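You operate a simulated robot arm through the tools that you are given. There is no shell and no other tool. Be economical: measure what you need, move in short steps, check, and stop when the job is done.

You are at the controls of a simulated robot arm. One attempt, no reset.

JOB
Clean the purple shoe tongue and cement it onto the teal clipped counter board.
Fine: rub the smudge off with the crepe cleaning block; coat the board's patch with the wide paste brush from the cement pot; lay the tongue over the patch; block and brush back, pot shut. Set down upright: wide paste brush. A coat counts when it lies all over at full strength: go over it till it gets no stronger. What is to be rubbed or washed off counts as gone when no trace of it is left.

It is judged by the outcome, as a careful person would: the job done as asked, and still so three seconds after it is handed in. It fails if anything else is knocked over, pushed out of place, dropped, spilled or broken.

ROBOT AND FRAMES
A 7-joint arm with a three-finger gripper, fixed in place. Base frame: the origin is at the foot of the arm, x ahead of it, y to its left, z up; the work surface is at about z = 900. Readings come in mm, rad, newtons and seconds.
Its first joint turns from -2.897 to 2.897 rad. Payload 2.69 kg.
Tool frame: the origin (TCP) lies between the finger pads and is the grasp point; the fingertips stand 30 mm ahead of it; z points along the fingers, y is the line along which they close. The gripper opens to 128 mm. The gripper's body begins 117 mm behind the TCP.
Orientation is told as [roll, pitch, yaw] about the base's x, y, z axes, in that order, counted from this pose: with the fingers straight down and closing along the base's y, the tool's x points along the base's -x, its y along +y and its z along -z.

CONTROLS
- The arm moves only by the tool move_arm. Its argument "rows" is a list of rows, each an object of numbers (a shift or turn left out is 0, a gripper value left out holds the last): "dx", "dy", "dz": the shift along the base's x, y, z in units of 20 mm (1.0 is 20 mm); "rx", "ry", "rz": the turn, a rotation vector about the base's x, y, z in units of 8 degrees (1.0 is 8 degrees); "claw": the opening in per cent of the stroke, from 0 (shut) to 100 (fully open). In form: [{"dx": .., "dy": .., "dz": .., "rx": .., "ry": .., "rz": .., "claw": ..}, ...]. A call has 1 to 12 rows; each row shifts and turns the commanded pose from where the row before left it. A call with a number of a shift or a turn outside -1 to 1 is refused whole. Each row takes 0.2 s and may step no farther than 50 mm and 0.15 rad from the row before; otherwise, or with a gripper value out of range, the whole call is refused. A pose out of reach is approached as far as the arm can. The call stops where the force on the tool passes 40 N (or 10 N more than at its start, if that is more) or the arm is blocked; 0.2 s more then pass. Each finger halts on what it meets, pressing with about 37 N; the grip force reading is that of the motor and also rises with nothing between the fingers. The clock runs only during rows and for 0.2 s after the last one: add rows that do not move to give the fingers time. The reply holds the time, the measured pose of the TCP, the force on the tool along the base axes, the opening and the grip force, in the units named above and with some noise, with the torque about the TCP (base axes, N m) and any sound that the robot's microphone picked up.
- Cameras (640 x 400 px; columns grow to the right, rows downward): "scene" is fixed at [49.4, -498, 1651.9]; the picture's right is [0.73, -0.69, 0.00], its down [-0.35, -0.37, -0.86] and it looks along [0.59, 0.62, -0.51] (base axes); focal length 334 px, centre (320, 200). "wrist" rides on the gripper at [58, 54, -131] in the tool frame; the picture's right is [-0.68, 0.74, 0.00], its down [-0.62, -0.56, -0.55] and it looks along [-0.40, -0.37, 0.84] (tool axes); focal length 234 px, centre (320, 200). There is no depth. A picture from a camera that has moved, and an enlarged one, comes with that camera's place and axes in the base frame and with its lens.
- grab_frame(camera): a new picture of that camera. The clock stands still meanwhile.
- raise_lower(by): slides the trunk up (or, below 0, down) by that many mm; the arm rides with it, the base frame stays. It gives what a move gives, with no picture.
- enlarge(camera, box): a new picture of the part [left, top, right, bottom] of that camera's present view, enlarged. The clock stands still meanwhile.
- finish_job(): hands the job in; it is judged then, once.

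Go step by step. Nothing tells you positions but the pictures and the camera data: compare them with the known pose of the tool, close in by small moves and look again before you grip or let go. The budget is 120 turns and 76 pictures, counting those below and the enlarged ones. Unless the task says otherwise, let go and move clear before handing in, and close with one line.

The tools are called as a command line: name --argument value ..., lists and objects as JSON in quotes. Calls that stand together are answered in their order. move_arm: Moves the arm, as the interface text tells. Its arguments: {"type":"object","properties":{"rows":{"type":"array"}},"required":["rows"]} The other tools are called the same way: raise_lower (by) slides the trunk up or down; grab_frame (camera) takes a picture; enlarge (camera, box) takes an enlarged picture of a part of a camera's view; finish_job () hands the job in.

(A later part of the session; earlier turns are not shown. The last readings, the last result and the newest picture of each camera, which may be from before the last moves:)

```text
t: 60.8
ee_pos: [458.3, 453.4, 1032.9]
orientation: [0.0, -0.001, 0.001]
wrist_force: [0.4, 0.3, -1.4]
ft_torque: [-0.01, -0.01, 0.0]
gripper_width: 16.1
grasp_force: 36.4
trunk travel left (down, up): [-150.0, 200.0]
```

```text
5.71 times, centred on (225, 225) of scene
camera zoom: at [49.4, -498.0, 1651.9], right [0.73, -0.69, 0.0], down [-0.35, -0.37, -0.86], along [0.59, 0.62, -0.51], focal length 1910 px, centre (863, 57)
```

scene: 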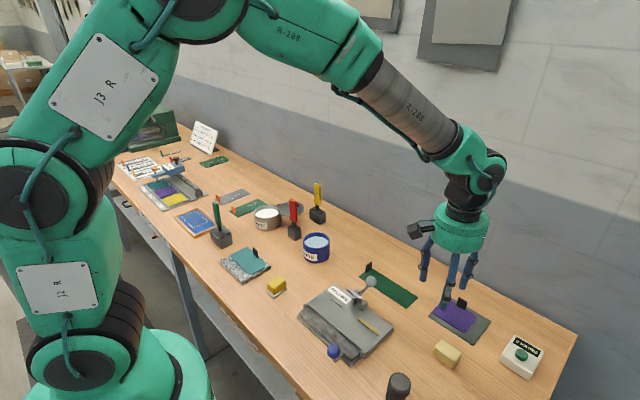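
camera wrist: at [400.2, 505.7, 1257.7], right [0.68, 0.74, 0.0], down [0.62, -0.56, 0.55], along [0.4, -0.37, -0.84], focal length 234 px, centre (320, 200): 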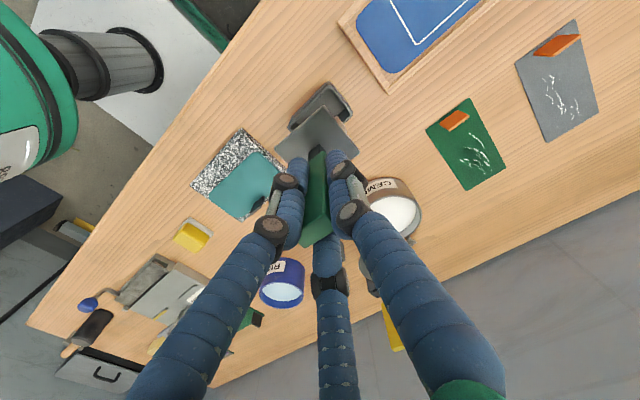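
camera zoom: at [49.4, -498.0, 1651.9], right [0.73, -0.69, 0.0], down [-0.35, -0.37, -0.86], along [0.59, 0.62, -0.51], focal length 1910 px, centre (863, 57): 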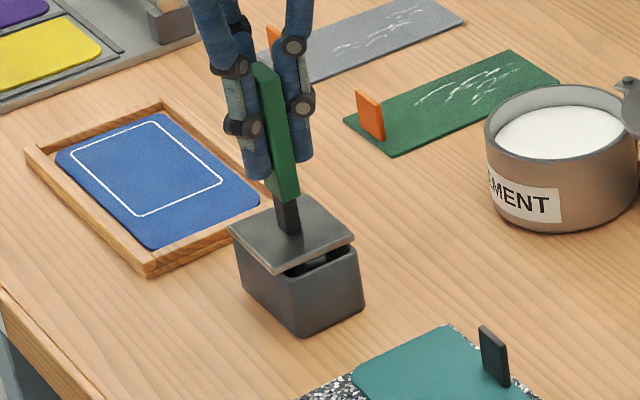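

Seated almost fully. I'll lower the last bit until contact.

move_arm --rows '[{"dz": -0.1}, {"dz": -0.06}, {}]'

```text
t: 61.6
ee_pos: [458.6, 453.2, 1030.0]
orientation: [0.0, 0.0, -0.001]
wrist_force: [-0.1, 0.0, -1.8]
ft_torque: [0.03, 0.0, -0.02]
gripper_width: 16.2
grasp_force: 37.2
trunk travel left (down, up): [-150.0, 200.0]
```

move_arm --rows '[{"dz": -0.05}, {}]'

move_arm --rows '[{"dz": -0.04}, {}]'

```text
t: 62.2
ee_pos: [459.3, 452.5, 1029.7]
orientation: [-0.001, -0.001, 0.002]
wrist_force: [0.5, -0.2, -2.0]
ft_torque: [0.0, 0.0, -0.01]
gripper_width: 15.8
grasp_force: 36.8
trunk travel left (down, up): [-150.0, 200.0]
```

```text
t: 62.8
ee_pos: [459.5, 453.0, 1029.7]
orientation: [0.0, -0.001, 0.0]
wrist_force: [1.1, -0.2, 5.1]
ft_torque: [-0.19, 0.05, -0.01]
gripper_width: 15.8
grasp_force: 37.0
trunk travel left (down, up): [-150.0, 200.0]
```

Seated. I'll release, rise, and check it.

move_arm --rows '[{"claw": 30}, {"claw": 60}, {}, {"dz": 1}, {"dz": 1}, {"dz": 1}, {"dz": 1}, {"dz": 1}, {"dz": 1}, {"dz": 1}, {"dz": 1}]'

enlarge --camera "scene" --box '[190, 150, 350, 270]'

```text
t: 65.2
ee_pos: [458.7, 452.3, 1188.5]
orientation: [0.0, 0.0, -0.001]
wrist_force: [-0.6, -0.2, 0.4]
ft_torque: [0.02, -0.02, 0.04]
gripper_width: 76.7
grasp_force: 0.0
trunk travel left (down, up): [-150.0, 200.0]
```

```text
3.33 times, centred on (270, 210) of scene
camera zoom: at [49.4, -498.0, 1651.9], right [0.73, -0.69, 0.0], down [-0.35, -0.37, -0.86], along [0.59, 0.62, -0.51], focal length 1114 px, centre (487, 167)
```

zoom: 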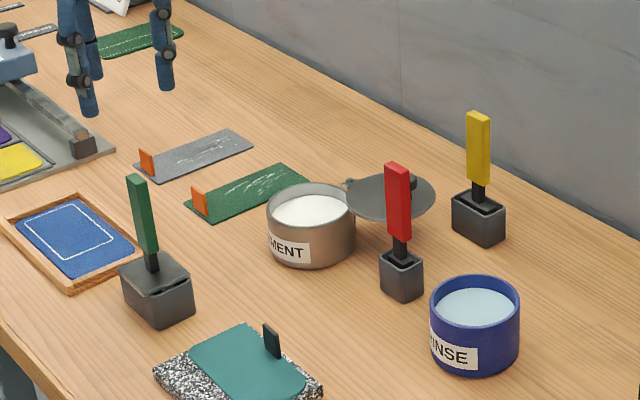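

The roller is back. Now to the yellow brush, near (803,309).

move_arm --rows '[{"dx": 1, "dy": -0.3}, {"dx": 1, "dy": -0.3}, {"dx": 1, "dy": -0.3}, {"dx": 1, "dy": -0.3}, {"dx": 1, "dy": -0.3}, {"dx": 1, "dy": -0.3}, {"dx": 1, "dy": -0.3}, {"dx": 1, "dy": -0.3}, {"dx": 1, "dy": -0.3}, {"dx": 1, "dy": -0.3}, {"dx": 1, "dy": -0.3}, {"dx": 1, "dy": -0.3}]'

grab_frame --camera "wrist"

```text
t: 67.8
ee_pos: [698.9, 381.2, 1187.7]
orientation: [0.0, -0.001, 0.003]
wrist_force: [0.5, 0.6, 0.8]
ft_torque: [-0.01, -0.09, 0.03]
gripper_width: 76.8
grasp_force: 0.1
trunk travel left (down, up): [-150.0, 200.0]
```

```text
35 pictures are left
camera wrist: at [639.7, 435.0, 1320.3], right [0.68, 0.74, 0.0], down [0.62, -0.56, 0.55], along [0.4, -0.37, -0.84], focal length 234 px, centre (320, 200)
```

wrist: 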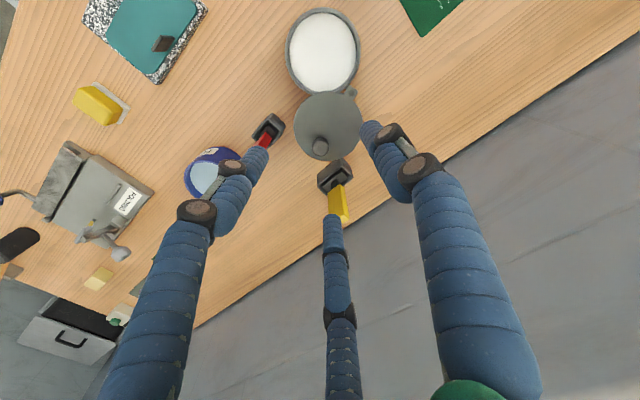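

enlarge --camera "wrist" --box '[240, 0, 400, 230]'

```text
1.74 times, centred on (320, 115) of wrist
camera zoom: at [639.7, 435.0, 1320.3], right [0.68, 0.74, 0.0], down [0.62, -0.56, 0.55], along [0.4, -0.37, -0.84], focal length 407 px, centre (320, 348)
```

zoom: 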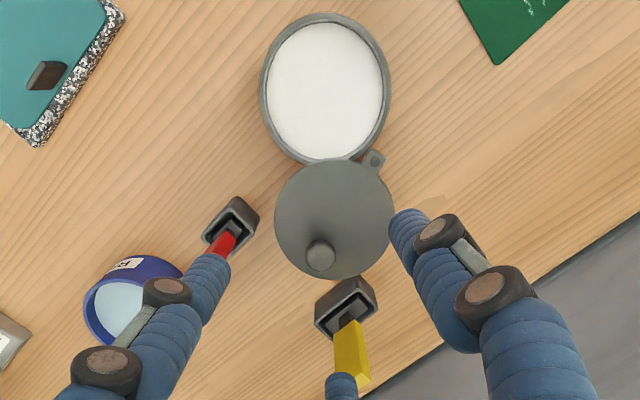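

Yellow handle is at about (807,319), pot centre (643,434), lid centre (721,376), pivot near (706,431). I'll move above the yellow handle.

move_arm --rows '[{"dx": 1, "dy": -0.6}, {"dx": 1, "dy": -0.6}, {"dx": 1, "dy": -0.6}, {"dx": 1, "dy": -0.6}, {"dx": 1, "dy": -0.6}, {"dx": 0.4, "dy": -0.1, "dz": -1}, {"dz": -1}, {"dz": -0.4}, {}]'

enlarge --camera "wrist" --box '[220, 60, 420, 240]'

```text
t: 69.8
ee_pos: [804.1, 319.4, 1141.3]
orientation: [0.002, 0.0, 0.002]
wrist_force: [0.3, -0.6, -0.2]
ft_torque: [-0.02, -0.01, -0.01]
gripper_width: 76.9
grasp_force: 0.2
trunk travel left (down, up): [-150.0, 200.0]
```

```text
2.22 times, centred on (320, 150) of wrist
camera zoom: at [747.5, 373.3, 1272.5], right [0.68, 0.74, 0.0], down [0.62, -0.56, 0.55], along [0.4, -0.37, -0.84], focal length 520 px, centre (320, 311)
```

zoom: 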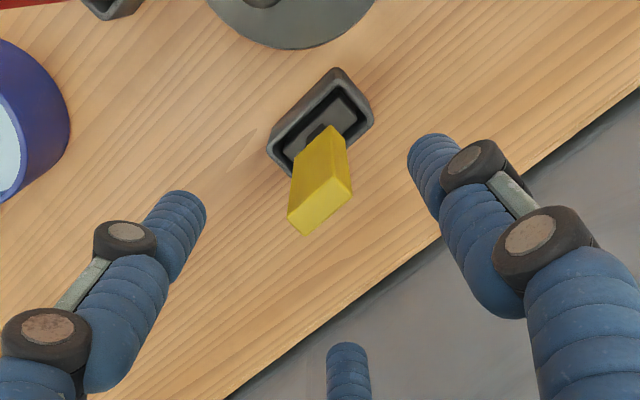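

move_arm --rows '[{"dx": 0.12, "dz": -1}, {"dz": -1}, {"dz": -1}, {"dz": -1}, {"dz": -1}, {"dz": -0.6}, {}]'

enlarge --camera "wrist" --box '[220, 80, 420, 280]'

```text
t: 71.4
ee_pos: [810.1, 319.5, 1027.9]
orientation: [0.0, -0.001, 0.001]
wrist_force: [-0.2, 1.1, -0.3]
ft_torque: [-0.02, 0.04, -0.01]
gripper_width: 76.7
grasp_force: 0.0
trunk travel left (down, up): [-150.0, 200.0]
```

```text
2.00 times, centred on (320, 180) of wrist
camera zoom: at [750.7, 372.7, 1160.5], right [0.68, 0.74, 0.0], down [0.62, -0.56, 0.55], along [0.4, -0.37, -0.84], focal length 468 px, centre (320, 240)
```

zoom: 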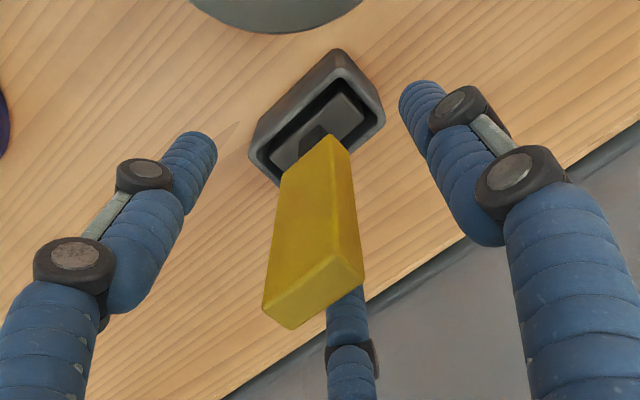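

move_arm --rows '[{"claw": 35}, {"claw": 8}, {"claw": 8}, {}, {}]'

move_arm --rows '[{"dz": 0.3}, {"dz": 0.5}, {"dz": 1}, {"dz": 1}, {"dz": 1}, {"dz": 1}, {"dz": 0.7}, {}]'

enlarge --camera "scene" --box '[260, 140, 380, 240]'

```text
t: 72.6
ee_pos: [808.6, 318.7, 1028.6]
orientation: [0.002, 0.0, 0.002]
wrist_force: [-0.7, -0.8, 1.0]
ft_torque: [-0.01, -0.03, 0.02]
gripper_width: 15.6
grasp_force: 37.4
trunk travel left (down, up): [-150.0, 200.0]
```

```text
t: 74.4
ee_pos: [809.0, 317.7, 1139.2]
orientation: [0.001, 0.0, -0.002]
wrist_force: [-0.1, -0.2, -1.6]
ft_torque: [-0.01, 0.02, 0.01]
gripper_width: 15.6
grasp_force: 37.3
trunk travel left (down, up): [-150.0, 200.0]
```

```text
4.00 times, centred on (320, 190) of scene
camera zoom: at [49.4, -498.0, 1651.9], right [0.73, -0.69, 0.0], down [-0.35, -0.37, -0.86], along [0.59, 0.62, -0.51], focal length 1337 px, centre (320, 240)
```

zoom: 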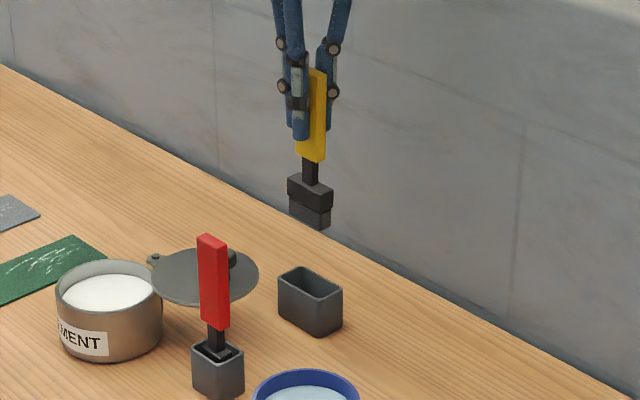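

I have the wide brush, tip about 128 mm below the TCP. I'll carry it above the pot.

move_arm --rows '[{"dz": 0.5}, {"dx": -0.92, "dy": 0.62}, {"dx": -0.92, "dy": 0.62}, {"dx": -0.92, "dy": 0.62}, {"dx": -0.92, "dy": 0.62}, {"dx": -0.92, "dy": 0.62}, {"dx": -0.92, "dy": 0.62}, {"dx": -0.92, "dy": 0.62}, {"dx": -0.92, "dy": 0.62}, {"dx": -0.92, "dy": 0.62}, {}]'

enlarge --camera "scene" --box '[230, 140, 330, 240]'

grab_frame --camera "wrist"

```text
t: 76.8
ee_pos: [641.6, 430.6, 1148.1]
orientation: [-0.001, 0.0, 0.002]
wrist_force: [-0.4, 0.6, -0.8]
ft_torque: [-0.01, -0.03, -0.03]
gripper_width: 15.4
grasp_force: 37.5
trunk travel left (down, up): [-150.0, 200.0]
```

```text
4.00 times, centred on (280, 190) of scene
camera zoom: at [49.4, -498.0, 1651.9], right [0.73, -0.69, 0.0], down [-0.35, -0.37, -0.86], along [0.59, 0.62, -0.51], focal length 1337 px, centre (480, 240)
```

zoom: 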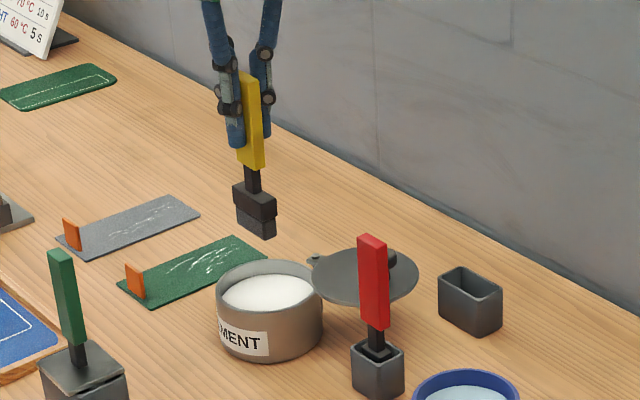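

```text
29 pictures are left
camera wrist: at [583.1, 484.3, 1280.5], right [0.68, 0.74, 0.0], down [0.62, -0.56, 0.55], along [0.4, -0.37, -0.84], focal length 234 px, centre (320, 200)
```

wrist: 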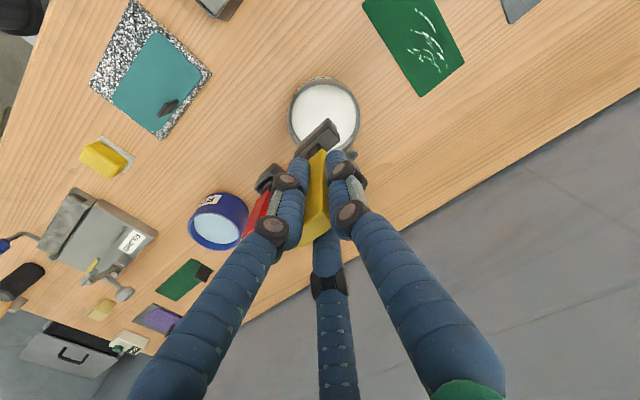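

The brush is centred well enough over the pot. I'll dip gently.

move_arm --rows '[{"dz": -1}, {"dz": -1}, {"dz": -1}, {"dz": -0.5}, {"dz": -0.4}, {"dz": -0.3}, {}, {}]'

enlarge --camera "scene" --box '[230, 160, 310, 240]'

```text
t: 78.6
ee_pos: [642.8, 429.6, 1068.4]
orientation: [0.003, -0.004, 0.004]
wrist_force: [-0.5, -0.5, 19.0]
ft_torque: [-0.53, 0.05, -0.04]
gripper_width: 15.3
grasp_force: 36.6
trunk travel left (down, up): [-150.0, 200.0]
```

```text
5.00 times, centred on (270, 200) of scene
camera zoom: at [49.4, -498.0, 1651.9], right [0.73, -0.69, 0.0], down [-0.35, -0.37, -0.86], along [0.59, 0.62, -0.51], focal length 1671 px, centre (570, 200)
```

zoom: 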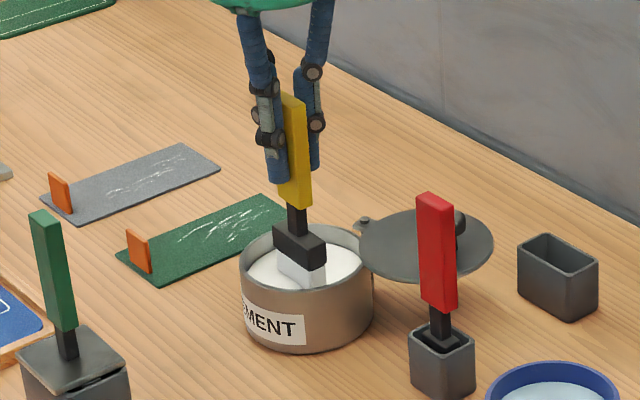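

The brush met the paste at 19 N and the bristles look loaded. I'll lift out and study the board.

move_arm --rows '[{"dz": 0.3}, {"dz": 1}, {"dz": 1}, {"dz": 1}, {"dz": 1}, {}]'

enlarge --camera "wrist" --box '[80, 0, 220, 150]'

enlarge --camera "scene" --box '[215, 235, 275, 290]'

```text
t: 80.0
ee_pos: [643.0, 430.7, 1150.7]
orientation: [0.0, 0.0, 0.002]
wrist_force: [-0.3, 0.0, -0.9]
ft_torque: [-0.01, -0.04, -0.01]
gripper_width: 15.5
grasp_force: 37.5
trunk travel left (down, up): [-150.0, 200.0]
```

```text
2.67 times, centred on (150, 75) of wrist
camera zoom: at [584.4, 484.1, 1282.7], right [0.68, 0.74, 0.0], down [0.62, -0.56, 0.55], along [0.4, -0.37, -0.84], focal length 624 px, centre (773, 533)
```

zoom: 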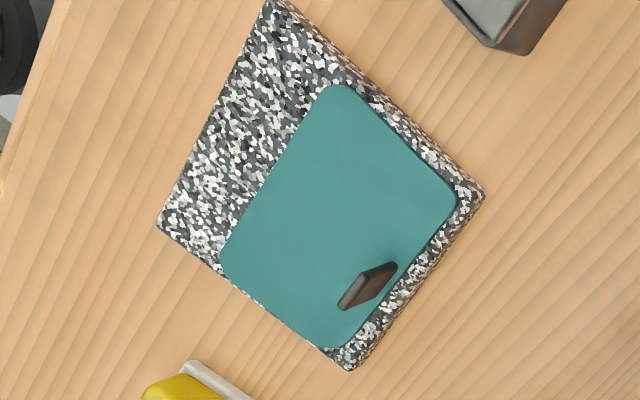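

```text
7.27 times, centred on (245, 262) of scene
camera zoom: at [49.4, -498.0, 1651.9], right [0.73, -0.69, 0.0], down [-0.35, -0.37, -0.86], along [0.59, 0.62, -0.51], focal length 2430 px, centre (866, -254)
```

zoom: 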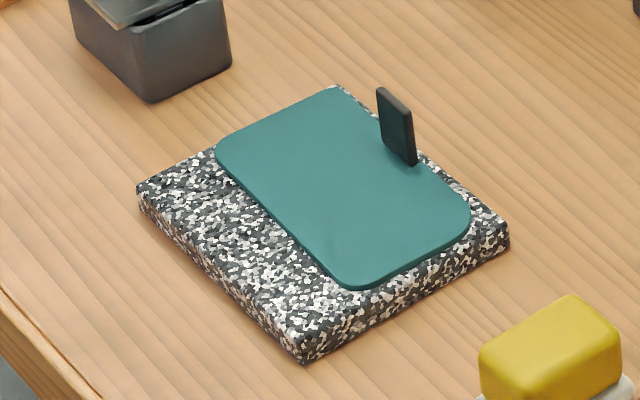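

No patch outline is visible on the teal board (about x 426–492, y 218–341, clip near x 490, y 279). I'll bring the loaded brush above its centre and see where the coat lands.

move_arm --rows '[{"dx": -0.93, "dy": -0.76}, {"dx": -0.93, "dy": -0.76}, {"dx": -0.93, "dy": -0.76}, {"dx": -0.93, "dy": -0.76}, {"dx": -0.93, "dy": -0.76}, {"dx": -0.93, "dy": -0.76}, {"dx": -0.93, "dy": -0.76}, {"dx": -0.93, "dy": -0.76}, {"dx": -0.93, "dy": -0.76}, {"dx": -0.93, "dy": -0.76}, {"dz": -1}, {"dz": -1}]'

move_arm --rows '[{"dz": -1}, {"dz": -1}, {"dz": -0.5}, {"dz": -0.15}, {"dz": -0.1}, {}]'

```text
t: 82.6
ee_pos: [457.7, 278.2, 1110.7]
orientation: [0.0, 0.0, 0.001]
wrist_force: [1.0, 0.5, -0.3]
ft_torque: [-0.02, 0.01, 0.0]
gripper_width: 15.5
grasp_force: 37.5
trunk travel left (down, up): [-150.0, 200.0]
```

```text
t: 84.0
ee_pos: [457.2, 277.5, 1055.3]
orientation: [0.0, -0.001, -0.002]
wrist_force: [-0.1, 0.6, -0.5]
ft_torque: [-0.03, -0.01, -0.01]
gripper_width: 15.4
grasp_force: 37.2
trunk travel left (down, up): [-150.0, 200.0]
```

move_arm --rows '[{"dz": -0.1}, {"dz": -0.1}, {}]'

move_arm --rows '[{"dz": -0.1}, {}]'

move_arm --rows '[{"dz": -0.1}, {}]'

enlarge --camera "scene" --box '[205, 190, 285, 290]'

```text
t: 84.8
ee_pos: [457.7, 278.9, 1051.1]
orientation: [-0.001, 0.002, -0.001]
wrist_force: [0.0, -1.1, -0.1]
ft_torque: [-0.01, -0.03, 0.03]
gripper_width: 15.4
grasp_force: 36.9
trunk travel left (down, up): [-150.0, 200.0]
```

```text
t: 85.4
ee_pos: [457.2, 278.7, 1050.2]
orientation: [-0.001, 0.0, 0.001]
wrist_force: [0.4, 0.1, -0.1]
ft_torque: [0.01, 0.0, 0.02]
gripper_width: 15.4
grasp_force: 37.2
trunk travel left (down, up): [-150.0, 200.0]
```

```text
t: 86.0
ee_pos: [457.3, 277.2, 1047.0]
orientation: [0.0, -0.001, 0.002]
wrist_force: [-0.1, 0.1, -0.3]
ft_torque: [-0.02, 0.0, 0.0]
gripper_width: 15.2
grasp_force: 36.7
trunk travel left (down, up): [-150.0, 200.0]
```

```text
4.00 times, centred on (245, 240) of scene
camera zoom: at [49.4, -498.0, 1651.9], right [0.73, -0.69, 0.0], down [-0.35, -0.37, -0.86], along [0.59, 0.62, -0.51], focal length 1337 px, centre (620, 40)
```

zoom: 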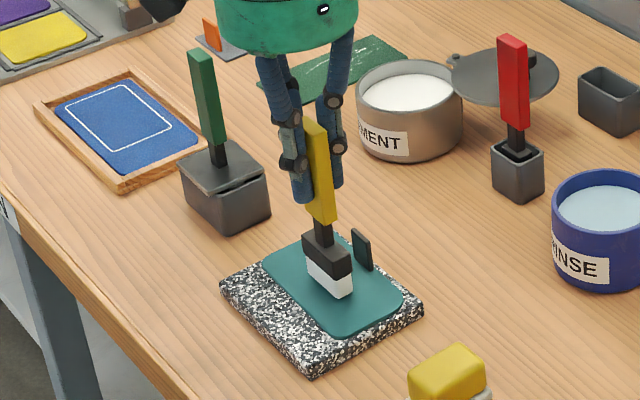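

move_arm --rows '[{"dz": -0.1}, {}]'

move_arm --rows '[{"dz": -0.1}, {}]'

move_arm --rows '[{"dz": -0.1}, {}]'

```text
t: 86.6
ee_pos: [457.0, 278.1, 1045.1]
orientation: [0.0, 0.0, 0.0]
wrist_force: [-0.2, 0.4, -0.8]
ft_torque: [-0.01, 0.0, 0.02]
gripper_width: 15.2
grasp_force: 36.8
trunk travel left (down, up): [-150.0, 200.0]
```

```text
t: 87.2
ee_pos: [457.8, 277.4, 1043.6]
orientation: [0.0, 0.0, 0.0]
wrist_force: [-0.5, 0.3, -0.6]
ft_torque: [0.0, 0.0, 0.01]
gripper_width: 15.3
grasp_force: 36.4
trunk travel left (down, up): [-150.0, 200.0]
```

```text
t: 87.8
ee_pos: [456.5, 278.3, 1043.2]
orientation: [-0.001, -0.003, 0.002]
wrist_force: [0.0, -1.1, 10.1]
ft_torque: [-0.33, 0.07, -0.01]
gripper_width: 15.9
grasp_force: 36.7
trunk travel left (down, up): [-150.0, 200.0]
```

Contact is at 10 N. I'll ease off slightly and take a test stroke along x.

move_arm --rows '[{"dz": 0.05}, {"dx": -0.5}, {"dx": -0.5}, {"dx": 0.5}, {"dx": 0.5}, {"dx": 0.5}, {"dx": 0.3}, {"dx": -0.4}, {"dx": -0.4}, {}]'

enlarge --camera "scene" --box '[210, 225, 280, 290]'

```text
t: 90.0
ee_pos: [457.2, 277.9, 1043.1]
orientation: [0.0, 0.001, 0.001]
wrist_force: [-0.7, -0.2, 3.6]
ft_torque: [-0.12, 0.05, 0.01]
gripper_width: 15.2
grasp_force: 37.0
trunk travel left (down, up): [-150.0, 200.0]
```

```text
6.15 times, centred on (245, 258) of scene
camera zoom: at [49.4, -498.0, 1651.9], right [0.73, -0.69, 0.0], down [-0.35, -0.37, -0.86], along [0.59, 0.62, -0.51], focal length 2056 px, centre (782, -154)
```

zoom: 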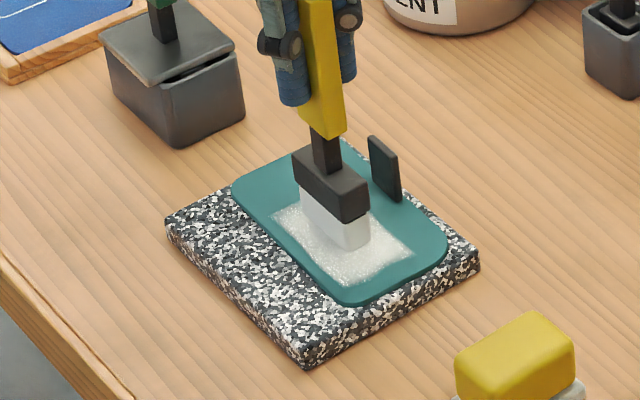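

Paste takes on the board. I'll lift and look at the coat's footprint.

move_arm --rows '[{"dz": 1}, {"dz": 1}, {"dz": 1}, {"dy": 1, "dz": 1}, {"dy": 1}, {"dy": 1}, {"dy": 0.5}]'

enlarge --camera "scene" --box '[215, 235, 275, 290]'

```text
t: 91.6
ee_pos: [456.5, 348.6, 1122.9]
orientation: [0.0, 0.0, 0.001]
wrist_force: [0.4, 0.7, 0.2]
ft_torque: [0.01, 0.02, -0.03]
gripper_width: 15.3
grasp_force: 37.5
trunk travel left (down, up): [-150.0, 200.0]
```

```text
7.27 times, centred on (245, 262) of scene
camera zoom: at [49.4, -498.0, 1651.9], right [0.73, -0.69, 0.0], down [-0.35, -0.37, -0.86], along [0.59, 0.62, -0.51], focal length 2430 px, centre (866, -254)
```

zoom: 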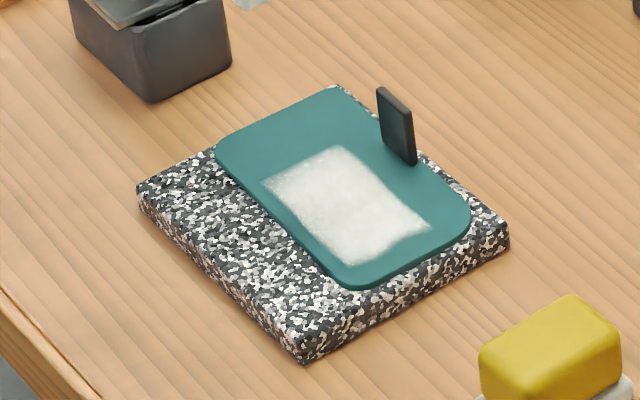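

The coat covers about 40×74 mm so far and looks speckled. I'll go back down and brush over the whole area in both directions.

move_arm --rows '[{"dy": -1}, {"dy": -1}, {"dy": -1}, {"dy": -0.5, "dz": -1}, {"dz": -1}, {"dz": -1}, {"dz": -0.7}, {"dz": -0.3}, {"dy": 0.5, "dx": -0.6}, {"dy": 0.5}, {"dx": 0.6}, {"dx": 0.6}]'

move_arm --rows '[{"dy": -0.7}, {"dy": -0.7}, {"dy": -0.7}, {"dy": -0.7}, {"dx": -0.6}, {"dy": 0.7}, {"dy": 0.7}, {"dy": 0.7}, {"dy": 0.7}, {"dx": -0.6}, {"dy": -0.7}, {"dy": -0.7}]'

move_arm --rows '[{"dy": -0.7}, {"dy": -0.7}, {"dx": 0.6}, {"dx": 0.6}, {"dy": 0.9}, {"dx": -0.6}, {"dx": -0.6}, {"dx": 0.6}, {"dz": 1}, {"dz": 1}, {"dz": 1}, {"dz": 1, "dy": 0.5}]'

move_arm --rows '[{"dy": 1}, {"dy": 1}, {"dy": 1}]'

enlarge --camera "scene" --box '[215, 235, 275, 290]'

```text
t: 94.2
ee_pos: [469.0, 298.0, 1042.8]
orientation: [0.0, 0.001, 0.001]
wrist_force: [-0.8, -0.3, -0.6]
ft_torque: [0.02, -0.04, -0.01]
gripper_width: 15.5
grasp_force: 37.1
trunk travel left (down, up): [-150.0, 200.0]
```

```text
t: 96.8
ee_pos: [444.7, 269.4, 1042.4]
orientation: [-0.002, -0.001, 0.001]
wrist_force: [-0.5, -0.3, -0.9]
ft_torque: [0.03, 0.0, 0.02]
gripper_width: 15.3
grasp_force: 36.7
trunk travel left (down, up): [-150.0, 200.0]
```

```text
t: 99.4
ee_pos: [456.2, 270.0, 1121.8]
orientation: [0.0, -0.001, 0.001]
wrist_force: [0.1, 0.3, -0.6]
ft_torque: [0.01, 0.01, 0.02]
gripper_width: 15.4
grasp_force: 36.8
trunk travel left (down, up): [-150.0, 200.0]
```

```text
t: 100.2
ee_pos: [457.3, 330.4, 1122.8]
orientation: [0.0, -0.001, 0.0]
wrist_force: [0.4, 0.0, -0.6]
ft_torque: [0.0, -0.01, -0.01]
gripper_width: 15.0
grasp_force: 37.2
trunk travel left (down, up): [-150.0, 200.0]
```

```text
7.27 times, centred on (245, 262) of scene
camera zoom: at [49.4, -498.0, 1651.9], right [0.73, -0.69, 0.0], down [-0.35, -0.37, -0.86], along [0.59, 0.62, -0.51], focal length 2430 px, centre (866, -254)
```

zoom: 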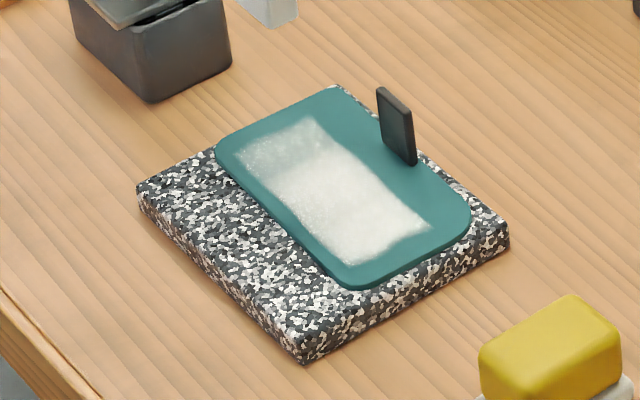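

The patch appears to be a strip about 40 mm wide running further toward +y, and the fresh part is faint. I'll brush again with slightly more pressure over its full length.

move_arm --rows '[{"dy": -0.8, "dx": -0.6}, {"dz": -1}, {"dz": -1}, {"dz": -1}, {"dz": -0.8}, {"dz": -0.28}, {"dy": -0.8}, {"dy": -0.8}, {"dy": -0.8}, {"dy": -0.6}, {"dx": 0.5}, {"dy": 0.8}]'

move_arm --rows '[{"dy": 0.8}, {"dy": 0.8}, {"dy": 0.8}, {"dx": 0.5}, {"dy": -0.8}, {"dy": -0.8}, {"dy": -0.8}, {"dy": -0.8}, {"dx": -0.5}, {"dy": 0.8}, {"dy": 0.8}, {"dy": 0.8}]'

move_arm --rows '[{"dy": 0.8}, {"dx": -0.5}, {"dx": 0.5}, {"dx": 0.5}, {"dy": -0.4}, {"dx": -0.5}, {"dx": -0.5}, {"dz": 1}, {"dz": 1}, {"dz": 1}, {"dz": 1}, {"dy": 1}]'

enlarge --camera "scene" --box '[215, 235, 275, 290]'

```text
t: 102.8
ee_pos: [454.5, 269.1, 1041.4]
orientation: [0.0, -0.001, 0.0]
wrist_force: [0.2, 0.0, 0.1]
ft_torque: [0.08, -0.01, 0.0]
gripper_width: 16.8
grasp_force: 4.5
trunk travel left (down, up): [-150.0, 200.0]
```

```text
t: 105.4
ee_pos: [455.3, 302.4, 1041.6]
orientation: [0.0, 0.001, 0.001]
wrist_force: [0.4, -0.4, -1.9]
ft_torque: [0.03, 0.01, 0.01]
gripper_width: 17.1
grasp_force: 5.2
trunk travel left (down, up): [-150.0, 200.0]
```

```text
t: 108.0
ee_pos: [443.9, 329.7, 1122.9]
orientation: [0.003, 0.001, 0.001]
wrist_force: [-0.3, -0.8, -0.8]
ft_torque: [0.03, -0.02, 0.01]
gripper_width: 16.6
grasp_force: 4.7
trunk travel left (down, up): [-150.0, 200.0]
```

```text
7.27 times, centred on (245, 262) of scene
camera zoom: at [49.4, -498.0, 1651.9], right [0.73, -0.69, 0.0], down [-0.35, -0.37, -0.86], along [0.59, 0.62, -0.51], focal length 2430 px, centre (866, -254)
```

zoom: 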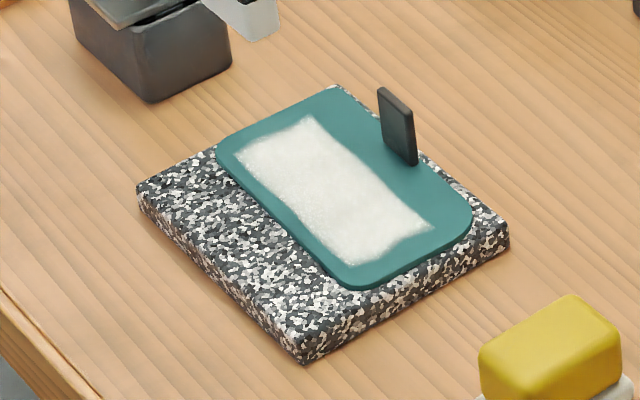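

The coat is now even, but the grip force dropped from 37 N to 5 N. I'll re-tighten the claw straight away.

move_arm --rows '[{"claw": 0}, {"claw": 0}]'

grab_frame --camera "wrist"

```text
t: 108.6
ee_pos: [445.3, 330.1, 1121.3]
orientation: [0.0, 0.001, -0.001]
wrist_force: [-1.0, 0.1, -0.4]
ft_torque: [0.03, 0.01, 0.02]
gripper_width: 15.6
grasp_force: 37.1
trunk travel left (down, up): [-150.0, 200.0]
```

```text
20 pictures are left
camera wrist: at [386.3, 384.0, 1253.8], right [0.68, 0.74, 0.0], down [0.62, -0.57, 0.55], along [0.4, -0.37, -0.84], focal length 234 px, centre (320, 200)
```

wrist: 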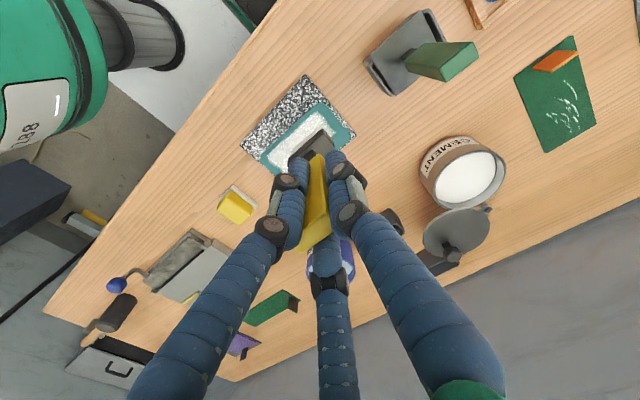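

Grip is restored with claw 0. I'll make one more full pass and compare the coat.

move_arm --rows '[{"dy": -0.8, "claw": 0}, {"dz": -1}, {"dz": -1}, {"dz": -1}, {"dz": -0.8}, {"dz": -0.2}, {"dy": -0.8}, {"dy": -0.8}, {"dy": -0.8}, {"dy": -0.8}, {"dx": 0.5}, {"dy": 0.8}]'

move_arm --rows '[{"dy": 0.8, "claw": 0}, {"dy": 0.8}, {"dy": 0.8}, {"dx": 0.5}, {"dy": -0.8}, {"dy": -0.8}, {"dy": -0.8}, {"dy": -0.8}, {"dx": -0.5}, {"dy": 0.8}, {"dy": 0.8}, {"dy": 0.8}]'

move_arm --rows '[{"dy": 0.8, "claw": 0}, {"dx": -0.5}, {"dx": 0.5}, {"dx": 0.5}, {"dy": -0.4}, {"dx": -0.5}, {"dx": -0.5}, {"dz": 1}, {"dz": 1}, {"dz": 1}, {"dz": 1}, {"dy": 1}]'

enlarge --camera "scene" --box '[215, 235, 275, 290]'

```text
t: 111.2
ee_pos: [455.2, 265.2, 1040.6]
orientation: [0.001, 0.002, 0.001]
wrist_force: [-0.1, 0.0, -0.3]
ft_torque: [0.02, 0.02, 0.0]
gripper_width: 15.4
grasp_force: 36.8
trunk travel left (down, up): [-150.0, 200.0]
```

```text
t: 113.8
ee_pos: [454.8, 299.0, 1041.2]
orientation: [0.0, 0.001, 0.001]
wrist_force: [0.6, -0.7, -0.7]
ft_torque: [-0.01, -0.01, 0.02]
gripper_width: 15.2
grasp_force: 37.2
trunk travel left (down, up): [-150.0, 200.0]
```

```text
t: 116.4
ee_pos: [443.8, 325.6, 1121.1]
orientation: [0.0, -0.001, 0.001]
wrist_force: [0.3, -0.3, -0.4]
ft_torque: [0.04, 0.01, 0.02]
gripper_width: 15.1
grasp_force: 37.2
trunk travel left (down, up): [-150.0, 200.0]
```

```text
7.27 times, centred on (245, 262) of scene
camera zoom: at [49.4, -498.0, 1651.9], right [0.73, -0.69, 0.0], down [-0.35, -0.37, -0.86], along [0.59, 0.62, -0.51], focal length 2430 px, centre (866, -254)
```

zoom: 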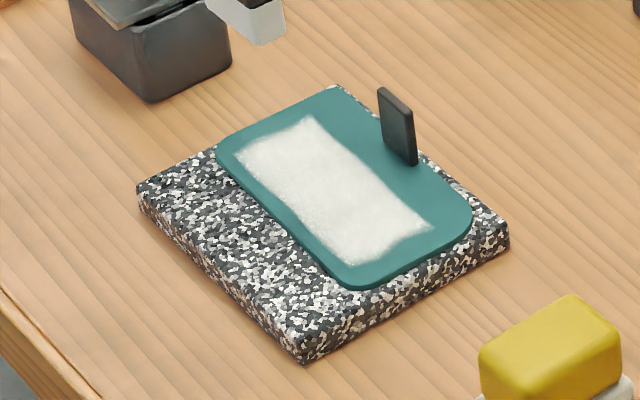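

It looks unchanged, but the contact force was near zero. I'll descend until there is real contact and make a firmer pass.

move_arm --rows '[{"dy": -0.8, "claw": 0}, {"dz": -1}, {"dz": -1}, {"dz": -1}, {"dz": -0.8}, {"dz": -0.25}, {}]'

move_arm --rows '[{"dz": -0.1}, {}]'

```text
t: 118.0
ee_pos: [444.3, 310.2, 1040.3]
orientation: [-0.001, 0.001, 0.0]
wrist_force: [1.1, 0.9, 0.0]
ft_torque: [0.02, 0.02, 0.04]
gripper_width: 15.4
grasp_force: 36.6
trunk travel left (down, up): [-150.0, 200.0]
```

```text
t: 118.6
ee_pos: [445.7, 311.1, 1039.1]
orientation: [0.002, -0.003, -0.001]
wrist_force: [0.6, 0.2, 11.0]
ft_torque: [0.12, 0.08, 0.0]
gripper_width: 15.1
grasp_force: 37.1
trunk travel left (down, up): [-150.0, 200.0]
```

move_arm --rows '[{"dz": 0.04, "claw": 0}, {"dy": -0.8}, {"dy": -0.8}, {"dy": -0.8}, {"dy": -0.8}, {"dx": 0.5}, {"dy": 0.8}, {"dy": 0.8}, {"dy": 0.8}, {"dy": 0.8}, {"dx": 0.5}, {"dy": -0.8}]'

move_arm --rows '[{"dy": -0.8, "claw": 0}, {"dy": -0.8}, {"dy": -0.8}, {"dx": -0.5}, {"dx": -0.5}, {"dx": 0.5}, {"dz": 1}, {"dz": 1}, {"dz": 1}, {"dz": 1}, {"dy": 1}, {"dy": 1}]'

move_arm --rows '[{"dy": 1, "claw": 0}, {"dy": 0.5}]'

enlarge --camera "scene" --box '[215, 235, 275, 290]'

```text
t: 121.2
ee_pos: [464.1, 294.2, 1039.5]
orientation: [-0.002, 0.0, 0.002]
wrist_force: [0.3, -3.9, 7.2]
ft_torque: [-0.41, 0.1, 0.03]
gripper_width: 15.2
grasp_force: 37.0
trunk travel left (down, up): [-150.0, 200.0]
```

```text
t: 123.8
ee_pos: [454.9, 285.5, 1118.2]
orientation: [0.001, 0.0, -0.001]
wrist_force: [0.7, 0.0, -0.6]
ft_torque: [0.01, -0.02, -0.03]
gripper_width: 15.3
grasp_force: 36.6
trunk travel left (down, up): [-150.0, 200.0]
```

```text
t: 124.4
ee_pos: [454.7, 317.4, 1118.4]
orientation: [-0.002, 0.001, 0.001]
wrist_force: [-0.4, -0.4, -1.2]
ft_torque: [0.0, 0.02, 0.0]
gripper_width: 15.2
grasp_force: 36.5
trunk travel left (down, up): [-150.0, 200.0]
```

```text
7.27 times, centred on (245, 262) of scene
camera zoom: at [49.4, -498.0, 1651.9], right [0.73, -0.69, 0.0], down [-0.35, -0.37, -0.86], along [0.59, 0.62, -0.51], focal length 2430 px, centre (866, -254)
```

zoom: 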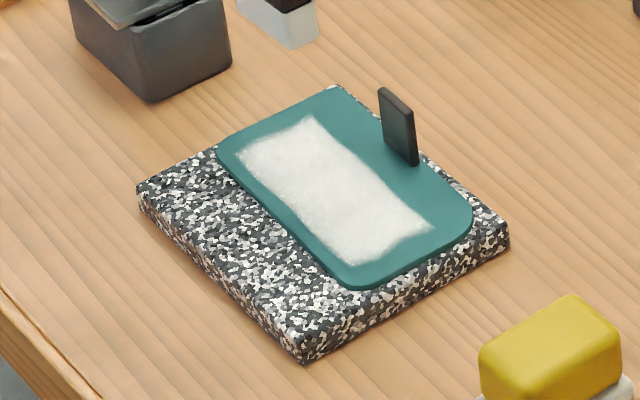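

The coat got a little smoother. I'll reload the brush and do a final pass to make sure it's at full strength.

move_arm --rows '[{"dz": 1, "claw": 0}, {"dz": 0.6}, {"dx": 0.94, "dy": 0.57}, {"dx": 0.94, "dy": 0.57}, {"dx": 0.94, "dy": 0.57}, {"dx": 0.94, "dy": 0.57}, {"dx": 0.94, "dy": 0.57}, {"dx": 0.94, "dy": 0.57}, {"dx": 0.94, "dy": 0.57}, {"dx": 0.94, "dy": 0.57}, {"dx": 0.94, "dy": 0.57}, {"dx": 0.94, "dy": 0.57}]'

move_arm --rows '[{"dz": -1, "claw": 0}, {"dz": -1}, {"dz": -1}, {"dz": -0.6}, {"dz": -0.3}, {"dz": -0.2}, {}, {"dz": 1}, {"dz": 1}, {"dz": 1}, {"dz": 1}]'

```text
t: 127.0
ee_pos: [643.6, 430.0, 1149.9]
orientation: [-0.001, 0.001, 0.0]
wrist_force: [-0.1, 0.6, -0.7]
ft_torque: [0.0, 0.02, 0.0]
gripper_width: 15.5
grasp_force: 36.7
trunk travel left (down, up): [-150.0, 200.0]
```

```text
t: 129.4
ee_pos: [642.1, 430.9, 1148.2]
orientation: [0.0, 0.0, 0.004]
wrist_force: [-0.1, 0.4, -0.4]
ft_torque: [0.01, 0.01, -0.05]
gripper_width: 15.3
grasp_force: 37.1
trunk travel left (down, up): [-150.0, 200.0]
```

That dip may have stopped just short, so I'll dip about 5 mm deeper.

move_arm --rows '[{"dz": -1, "claw": 0}, {"dz": -1}, {"dz": -1}, {"dz": -0.8}, {"dz": -0.2}, {"dz": -0.1}, {"dz": -0.1}, {"dz": -0.1}, {}]'

```text
t: 131.4
ee_pos: [641.7, 429.3, 1063.6]
orientation: [0.0, -0.003, 0.001]
wrist_force: [-0.7, -0.9, 5.2]
ft_torque: [-0.02, 0.02, 0.01]
gripper_width: 15.6
grasp_force: 36.7
trunk travel left (down, up): [-150.0, 200.0]
```

Dipped with contact. Back to the board for the final pass.

move_arm --rows '[{"dz": 1, "claw": 0}, {"dz": 1}, {"dz": 1}, {"dz": 1}]'

move_arm --rows '[{"dx": -0.985, "dy": -0.595, "claw": 0}, {"dx": -0.985, "dy": -0.595}, {"dx": -0.985, "dy": -0.595}, {"dx": -0.985, "dy": -0.595}, {"dx": -0.985, "dy": -0.595}, {"dx": -0.985, "dy": -0.595}, {"dx": -0.985, "dy": -0.595}, {"dx": -0.985, "dy": -0.595}, {"dx": -0.985, "dy": -0.595}, {"dx": -0.985, "dy": -0.595}, {"dz": -1}, {"dz": -1}]'

move_arm --rows '[{"dz": -1, "claw": 0}, {"dz": -1}, {"dz": -0.7}, {"dz": -0.2}, {}]'

```text
t: 132.4
ee_pos: [641.6, 430.4, 1142.6]
orientation: [0.0, 0.0, 0.001]
wrist_force: [-0.5, 0.9, -0.4]
ft_torque: [-0.02, 0.02, 0.03]
gripper_width: 15.3
grasp_force: 36.3
trunk travel left (down, up): [-150.0, 200.0]
```

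```text
t: 135.0
ee_pos: [446.3, 310.1, 1103.7]
orientation: [0.0, 0.001, 0.001]
wrist_force: [-0.1, 1.0, -0.2]
ft_torque: [-0.01, -0.05, -0.01]
gripper_width: 15.4
grasp_force: 37.0
trunk travel left (down, up): [-150.0, 200.0]
```

```text
t: 136.2
ee_pos: [445.6, 310.8, 1044.8]
orientation: [0.001, 0.0, 0.0]
wrist_force: [0.0, 0.4, -0.3]
ft_torque: [0.01, -0.02, 0.0]
gripper_width: 15.2
grasp_force: 37.2
trunk travel left (down, up): [-150.0, 200.0]
```

move_arm --rows '[{"dz": -0.15, "claw": 0}, {"dz": -0.1}, {"dz": -0.05}, {}]'

```text
t: 137.2
ee_pos: [445.5, 312.3, 1038.8]
orientation: [0.001, 0.001, -0.001]
wrist_force: [-0.1, -0.3, 4.2]
ft_torque: [-0.01, 0.04, 0.01]
gripper_width: 15.3
grasp_force: 36.6
trunk travel left (down, up): [-150.0, 200.0]
```

move_arm --rows '[{"dy": -0.8, "claw": 0}, {"dy": -0.8}, {"dy": -0.8}, {"dy": -0.8}, {"dx": 0.5}, {"dy": 0.8}, {"dy": 0.8}, {"dy": 0.8}, {"dy": 0.8}, {"dx": 0.5}, {"dy": -0.8}, {"dy": -0.8}]'

move_arm --rows '[{"dy": -0.8, "claw": 0}, {"dy": -0.8}, {"dx": -0.5}, {"dy": 0.8}, {"dy": 0.8}, {"dy": 0.8}, {"dy": 0.8}, {"dx": -0.5}, {"dy": -0.8}, {"dy": -0.8}, {"dy": -0.8}, {"dy": -0.8}]'

move_arm --rows '[{"dz": 1, "claw": 0}, {"dz": 1}, {"dz": 1}, {"dz": 1}, {"dz": 1}, {"dy": 1}, {"dy": 1}, {"dy": 1}, {"dy": 1}]'

enlarge --camera "scene" --box '[215, 235, 275, 290]'

```text
t: 139.8
ee_pos: [465.1, 277.9, 1039.2]
orientation: [0.001, -0.001, 0.002]
wrist_force: [-0.5, -2.8, 4.7]
ft_torque: [-0.28, 0.08, 0.03]
gripper_width: 15.1
grasp_force: 36.9
trunk travel left (down, up): [-150.0, 200.0]
```

```text
t: 142.4
ee_pos: [446.2, 245.9, 1038.7]
orientation: [-0.001, 0.001, 0.0]
wrist_force: [-0.2, -0.8, 2.9]
ft_torque: [-0.18, 0.08, 0.0]
gripper_width: 15.0
grasp_force: 36.8
trunk travel left (down, up): [-150.0, 200.0]
```

```text
t: 144.4
ee_pos: [445.1, 327.0, 1138.6]
orientation: [-0.001, -0.001, -0.001]
wrist_force: [-1.1, -0.1, -1.0]
ft_torque: [0.05, -0.01, -0.02]
gripper_width: 15.4
grasp_force: 37.4
trunk travel left (down, up): [-150.0, 200.0]
```

```text
7.27 times, centred on (245, 262) of scene
camera zoom: at [49.4, -498.0, 1651.9], right [0.73, -0.69, 0.0], down [-0.35, -0.37, -0.86], along [0.59, 0.62, -0.51], focal length 2430 px, centre (866, -254)
```

zoom: 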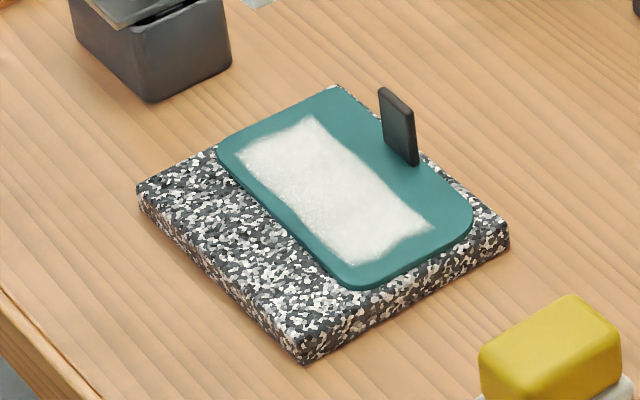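

The coat is unchanged, so it is at full strength. I'll return the brush to its holder.

move_arm --rows '[{"dz": 1, "claw": 0}, {"dx": 1, "dy": 0.1}, {"dx": 1, "dy": 0.1}, {"dx": 1, "dy": 0.1}, {"dx": 1, "dy": 0.1}, {"dx": 1, "dy": 0.1}, {"dx": 1, "dy": 0.1}, {"dx": 1, "dy": 0.1}, {"dx": 1, "dy": 0.1}, {"dx": 1, "dy": 0.1}, {"dx": 1, "dy": 0.1}, {"dx": 1, "dy": 0.1}]'

move_arm --rows '[{"dx": 1, "claw": 0}, {"dx": 1}, {"dx": 1, "dy": -0.3}, {"dx": 1, "dy": -0.3}, {"dx": 1, "dy": -0.3}, {"dx": 1, "dy": -0.3}, {"dx": 1, "dy": -0.3}, {"dx": 0.16}, {}, {}]'

```text
t: 147.0
ee_pos: [666.0, 349.0, 1158.8]
orientation: [0.0, 0.001, 0.0]
wrist_force: [-0.5, 1.0, -0.7]
ft_torque: [0.04, -0.05, 0.01]
gripper_width: 15.3
grasp_force: 37.6
trunk travel left (down, up): [-150.0, 200.0]
```

```text
t: 149.2
ee_pos: [809.2, 319.3, 1160.3]
orientation: [0.0, 0.0, -0.001]
wrist_force: [-0.4, -0.7, -0.7]
ft_torque: [0.02, 0.01, 0.03]
gripper_width: 15.0
grasp_force: 37.0
trunk travel left (down, up): [-150.0, 200.0]
```

move_arm --rows '[{"dz": -1, "dy": -0.03, "claw": 0}, {"dz": -1}, {"dz": -1}, {"dz": -1}, {"dz": -0.5}, {}]'

enlarge --camera "scene" --box '[290, 160, 350, 230]'

```text
t: 150.6
ee_pos: [808.3, 317.9, 1068.3]
orientation: [0.0, -0.001, -0.001]
wrist_force: [1.3, -0.2, 0.4]
ft_torque: [0.02, 0.01, 0.0]
gripper_width: 15.2
grasp_force: 36.9
trunk travel left (down, up): [-150.0, 200.0]
```

```text
5.71 times, centred on (320, 195) of scene
camera zoom: at [49.4, -498.0, 1651.9], right [0.73, -0.69, 0.0], down [-0.35, -0.37, -0.86], along [0.59, 0.62, -0.51], focal length 1910 px, centre (320, 229)
```

zoom: 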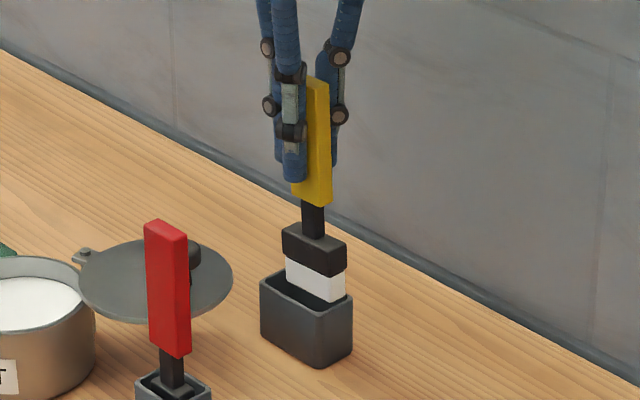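

It is entering the holder cleanly. I'll lower to seat it.

move_arm --rows '[{"dz": -0.5, "claw": 0}, {"dz": -0.5}, {"dz": -0.5}, {"dz": -0.3}, {"dz": -0.1}, {"dz": -0.1}, {}]'

move_arm --rows '[{"dz": -0.08, "claw": 0}, {"dz": -0.07}, {}]'

```text
t: 151.2
ee_pos: [812.0, 320.6, 1062.4]
orientation: [0.006, -0.013, 0.001]
wrist_force: [2.2, 2.0, 8.0]
ft_torque: [0.04, -0.43, 0.09]
gripper_width: 15.8
grasp_force: 36.6
trunk travel left (down, up): [-150.0, 200.0]
stopped in row 2: the force on the tool passed its limit at 43 N (the readings are from after the stop); the commanded pose is now the measured one
```

```text
t: 152.0
ee_pos: [814.6, 321.0, 1061.8]
orientation: [0.007, -0.018, 0.002]
wrist_force: [2.1, 0.5, 6.9]
ft_torque: [-0.16, -0.2, 0.08]
gripper_width: 15.7
grasp_force: 36.8
trunk travel left (down, up): [-150.0, 200.0]
stopped in row 3: the force on the tool passed its limit at 41 N (the readings are from after the stop); the commanded pose is now the measured one
```

The tip caught the holder rim. I'll lift slightly, correct the tilt, and look.

move_arm --rows '[{"dz": 0.5, "claw": 0}, {"dz": 0.5, "rx": -0.05, "ry": 0.12}, {"dx": -0.28, "dy": -0.12}, {}]'

enlarge --camera "scene" --box '[295, 180, 345, 230]'

enlarge --camera "wrist" --box '[250, 90, 390, 250]'

```text
t: 153.0
ee_pos: [808.4, 317.1, 1078.7]
orientation: [-0.001, 0.005, 0.001]
wrist_force: [-0.6, -0.1, -1.2]
ft_torque: [-0.01, 0.01, -0.02]
gripper_width: 15.6
grasp_force: 36.6
trunk travel left (down, up): [-150.0, 200.0]
```

```text
8.00 times, centred on (320, 205) of scene
camera zoom: at [49.4, -498.0, 1651.9], right [0.73, -0.69, 0.0], down [-0.35, -0.37, -0.86], along [0.59, 0.62, -0.51], focal length 2674 px, centre (320, 160)
```

zoom: 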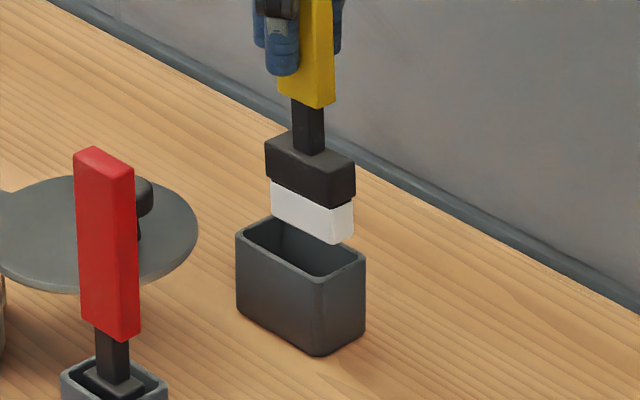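

```text
2.50 times, centred on (320, 170) of wrist
camera zoom: at [749.9, 372.2, 1212.3], right [0.68, 0.74, 0.0], down [0.62, -0.56, 0.55], along [0.4, -0.37, -0.84], focal length 585 px, centre (320, 275)
```

zoom: 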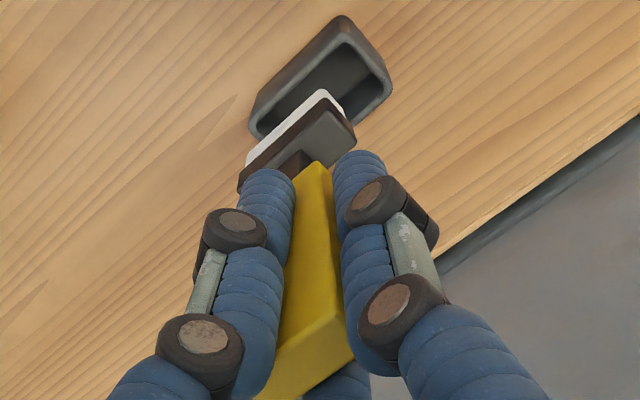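

enlarge --camera "wrist" --box '[260, 90, 380, 270]'

```text
2.22 times, centred on (320, 180) of wrist
camera zoom: at [749.9, 372.2, 1212.3], right [0.68, 0.74, 0.0], down [0.62, -0.56, 0.55], along [0.4, -0.37, -0.84], focal length 520 px, centre (320, 244)
```

zoom: 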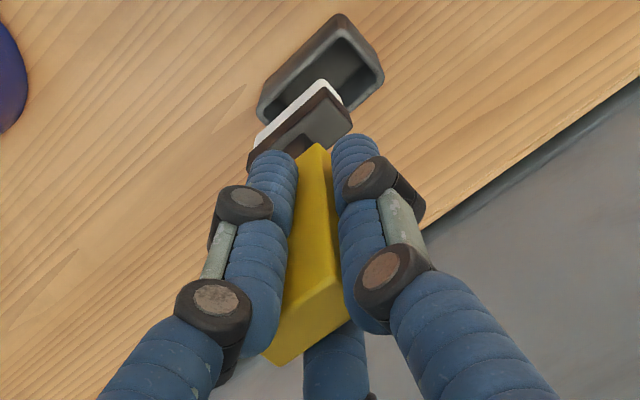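

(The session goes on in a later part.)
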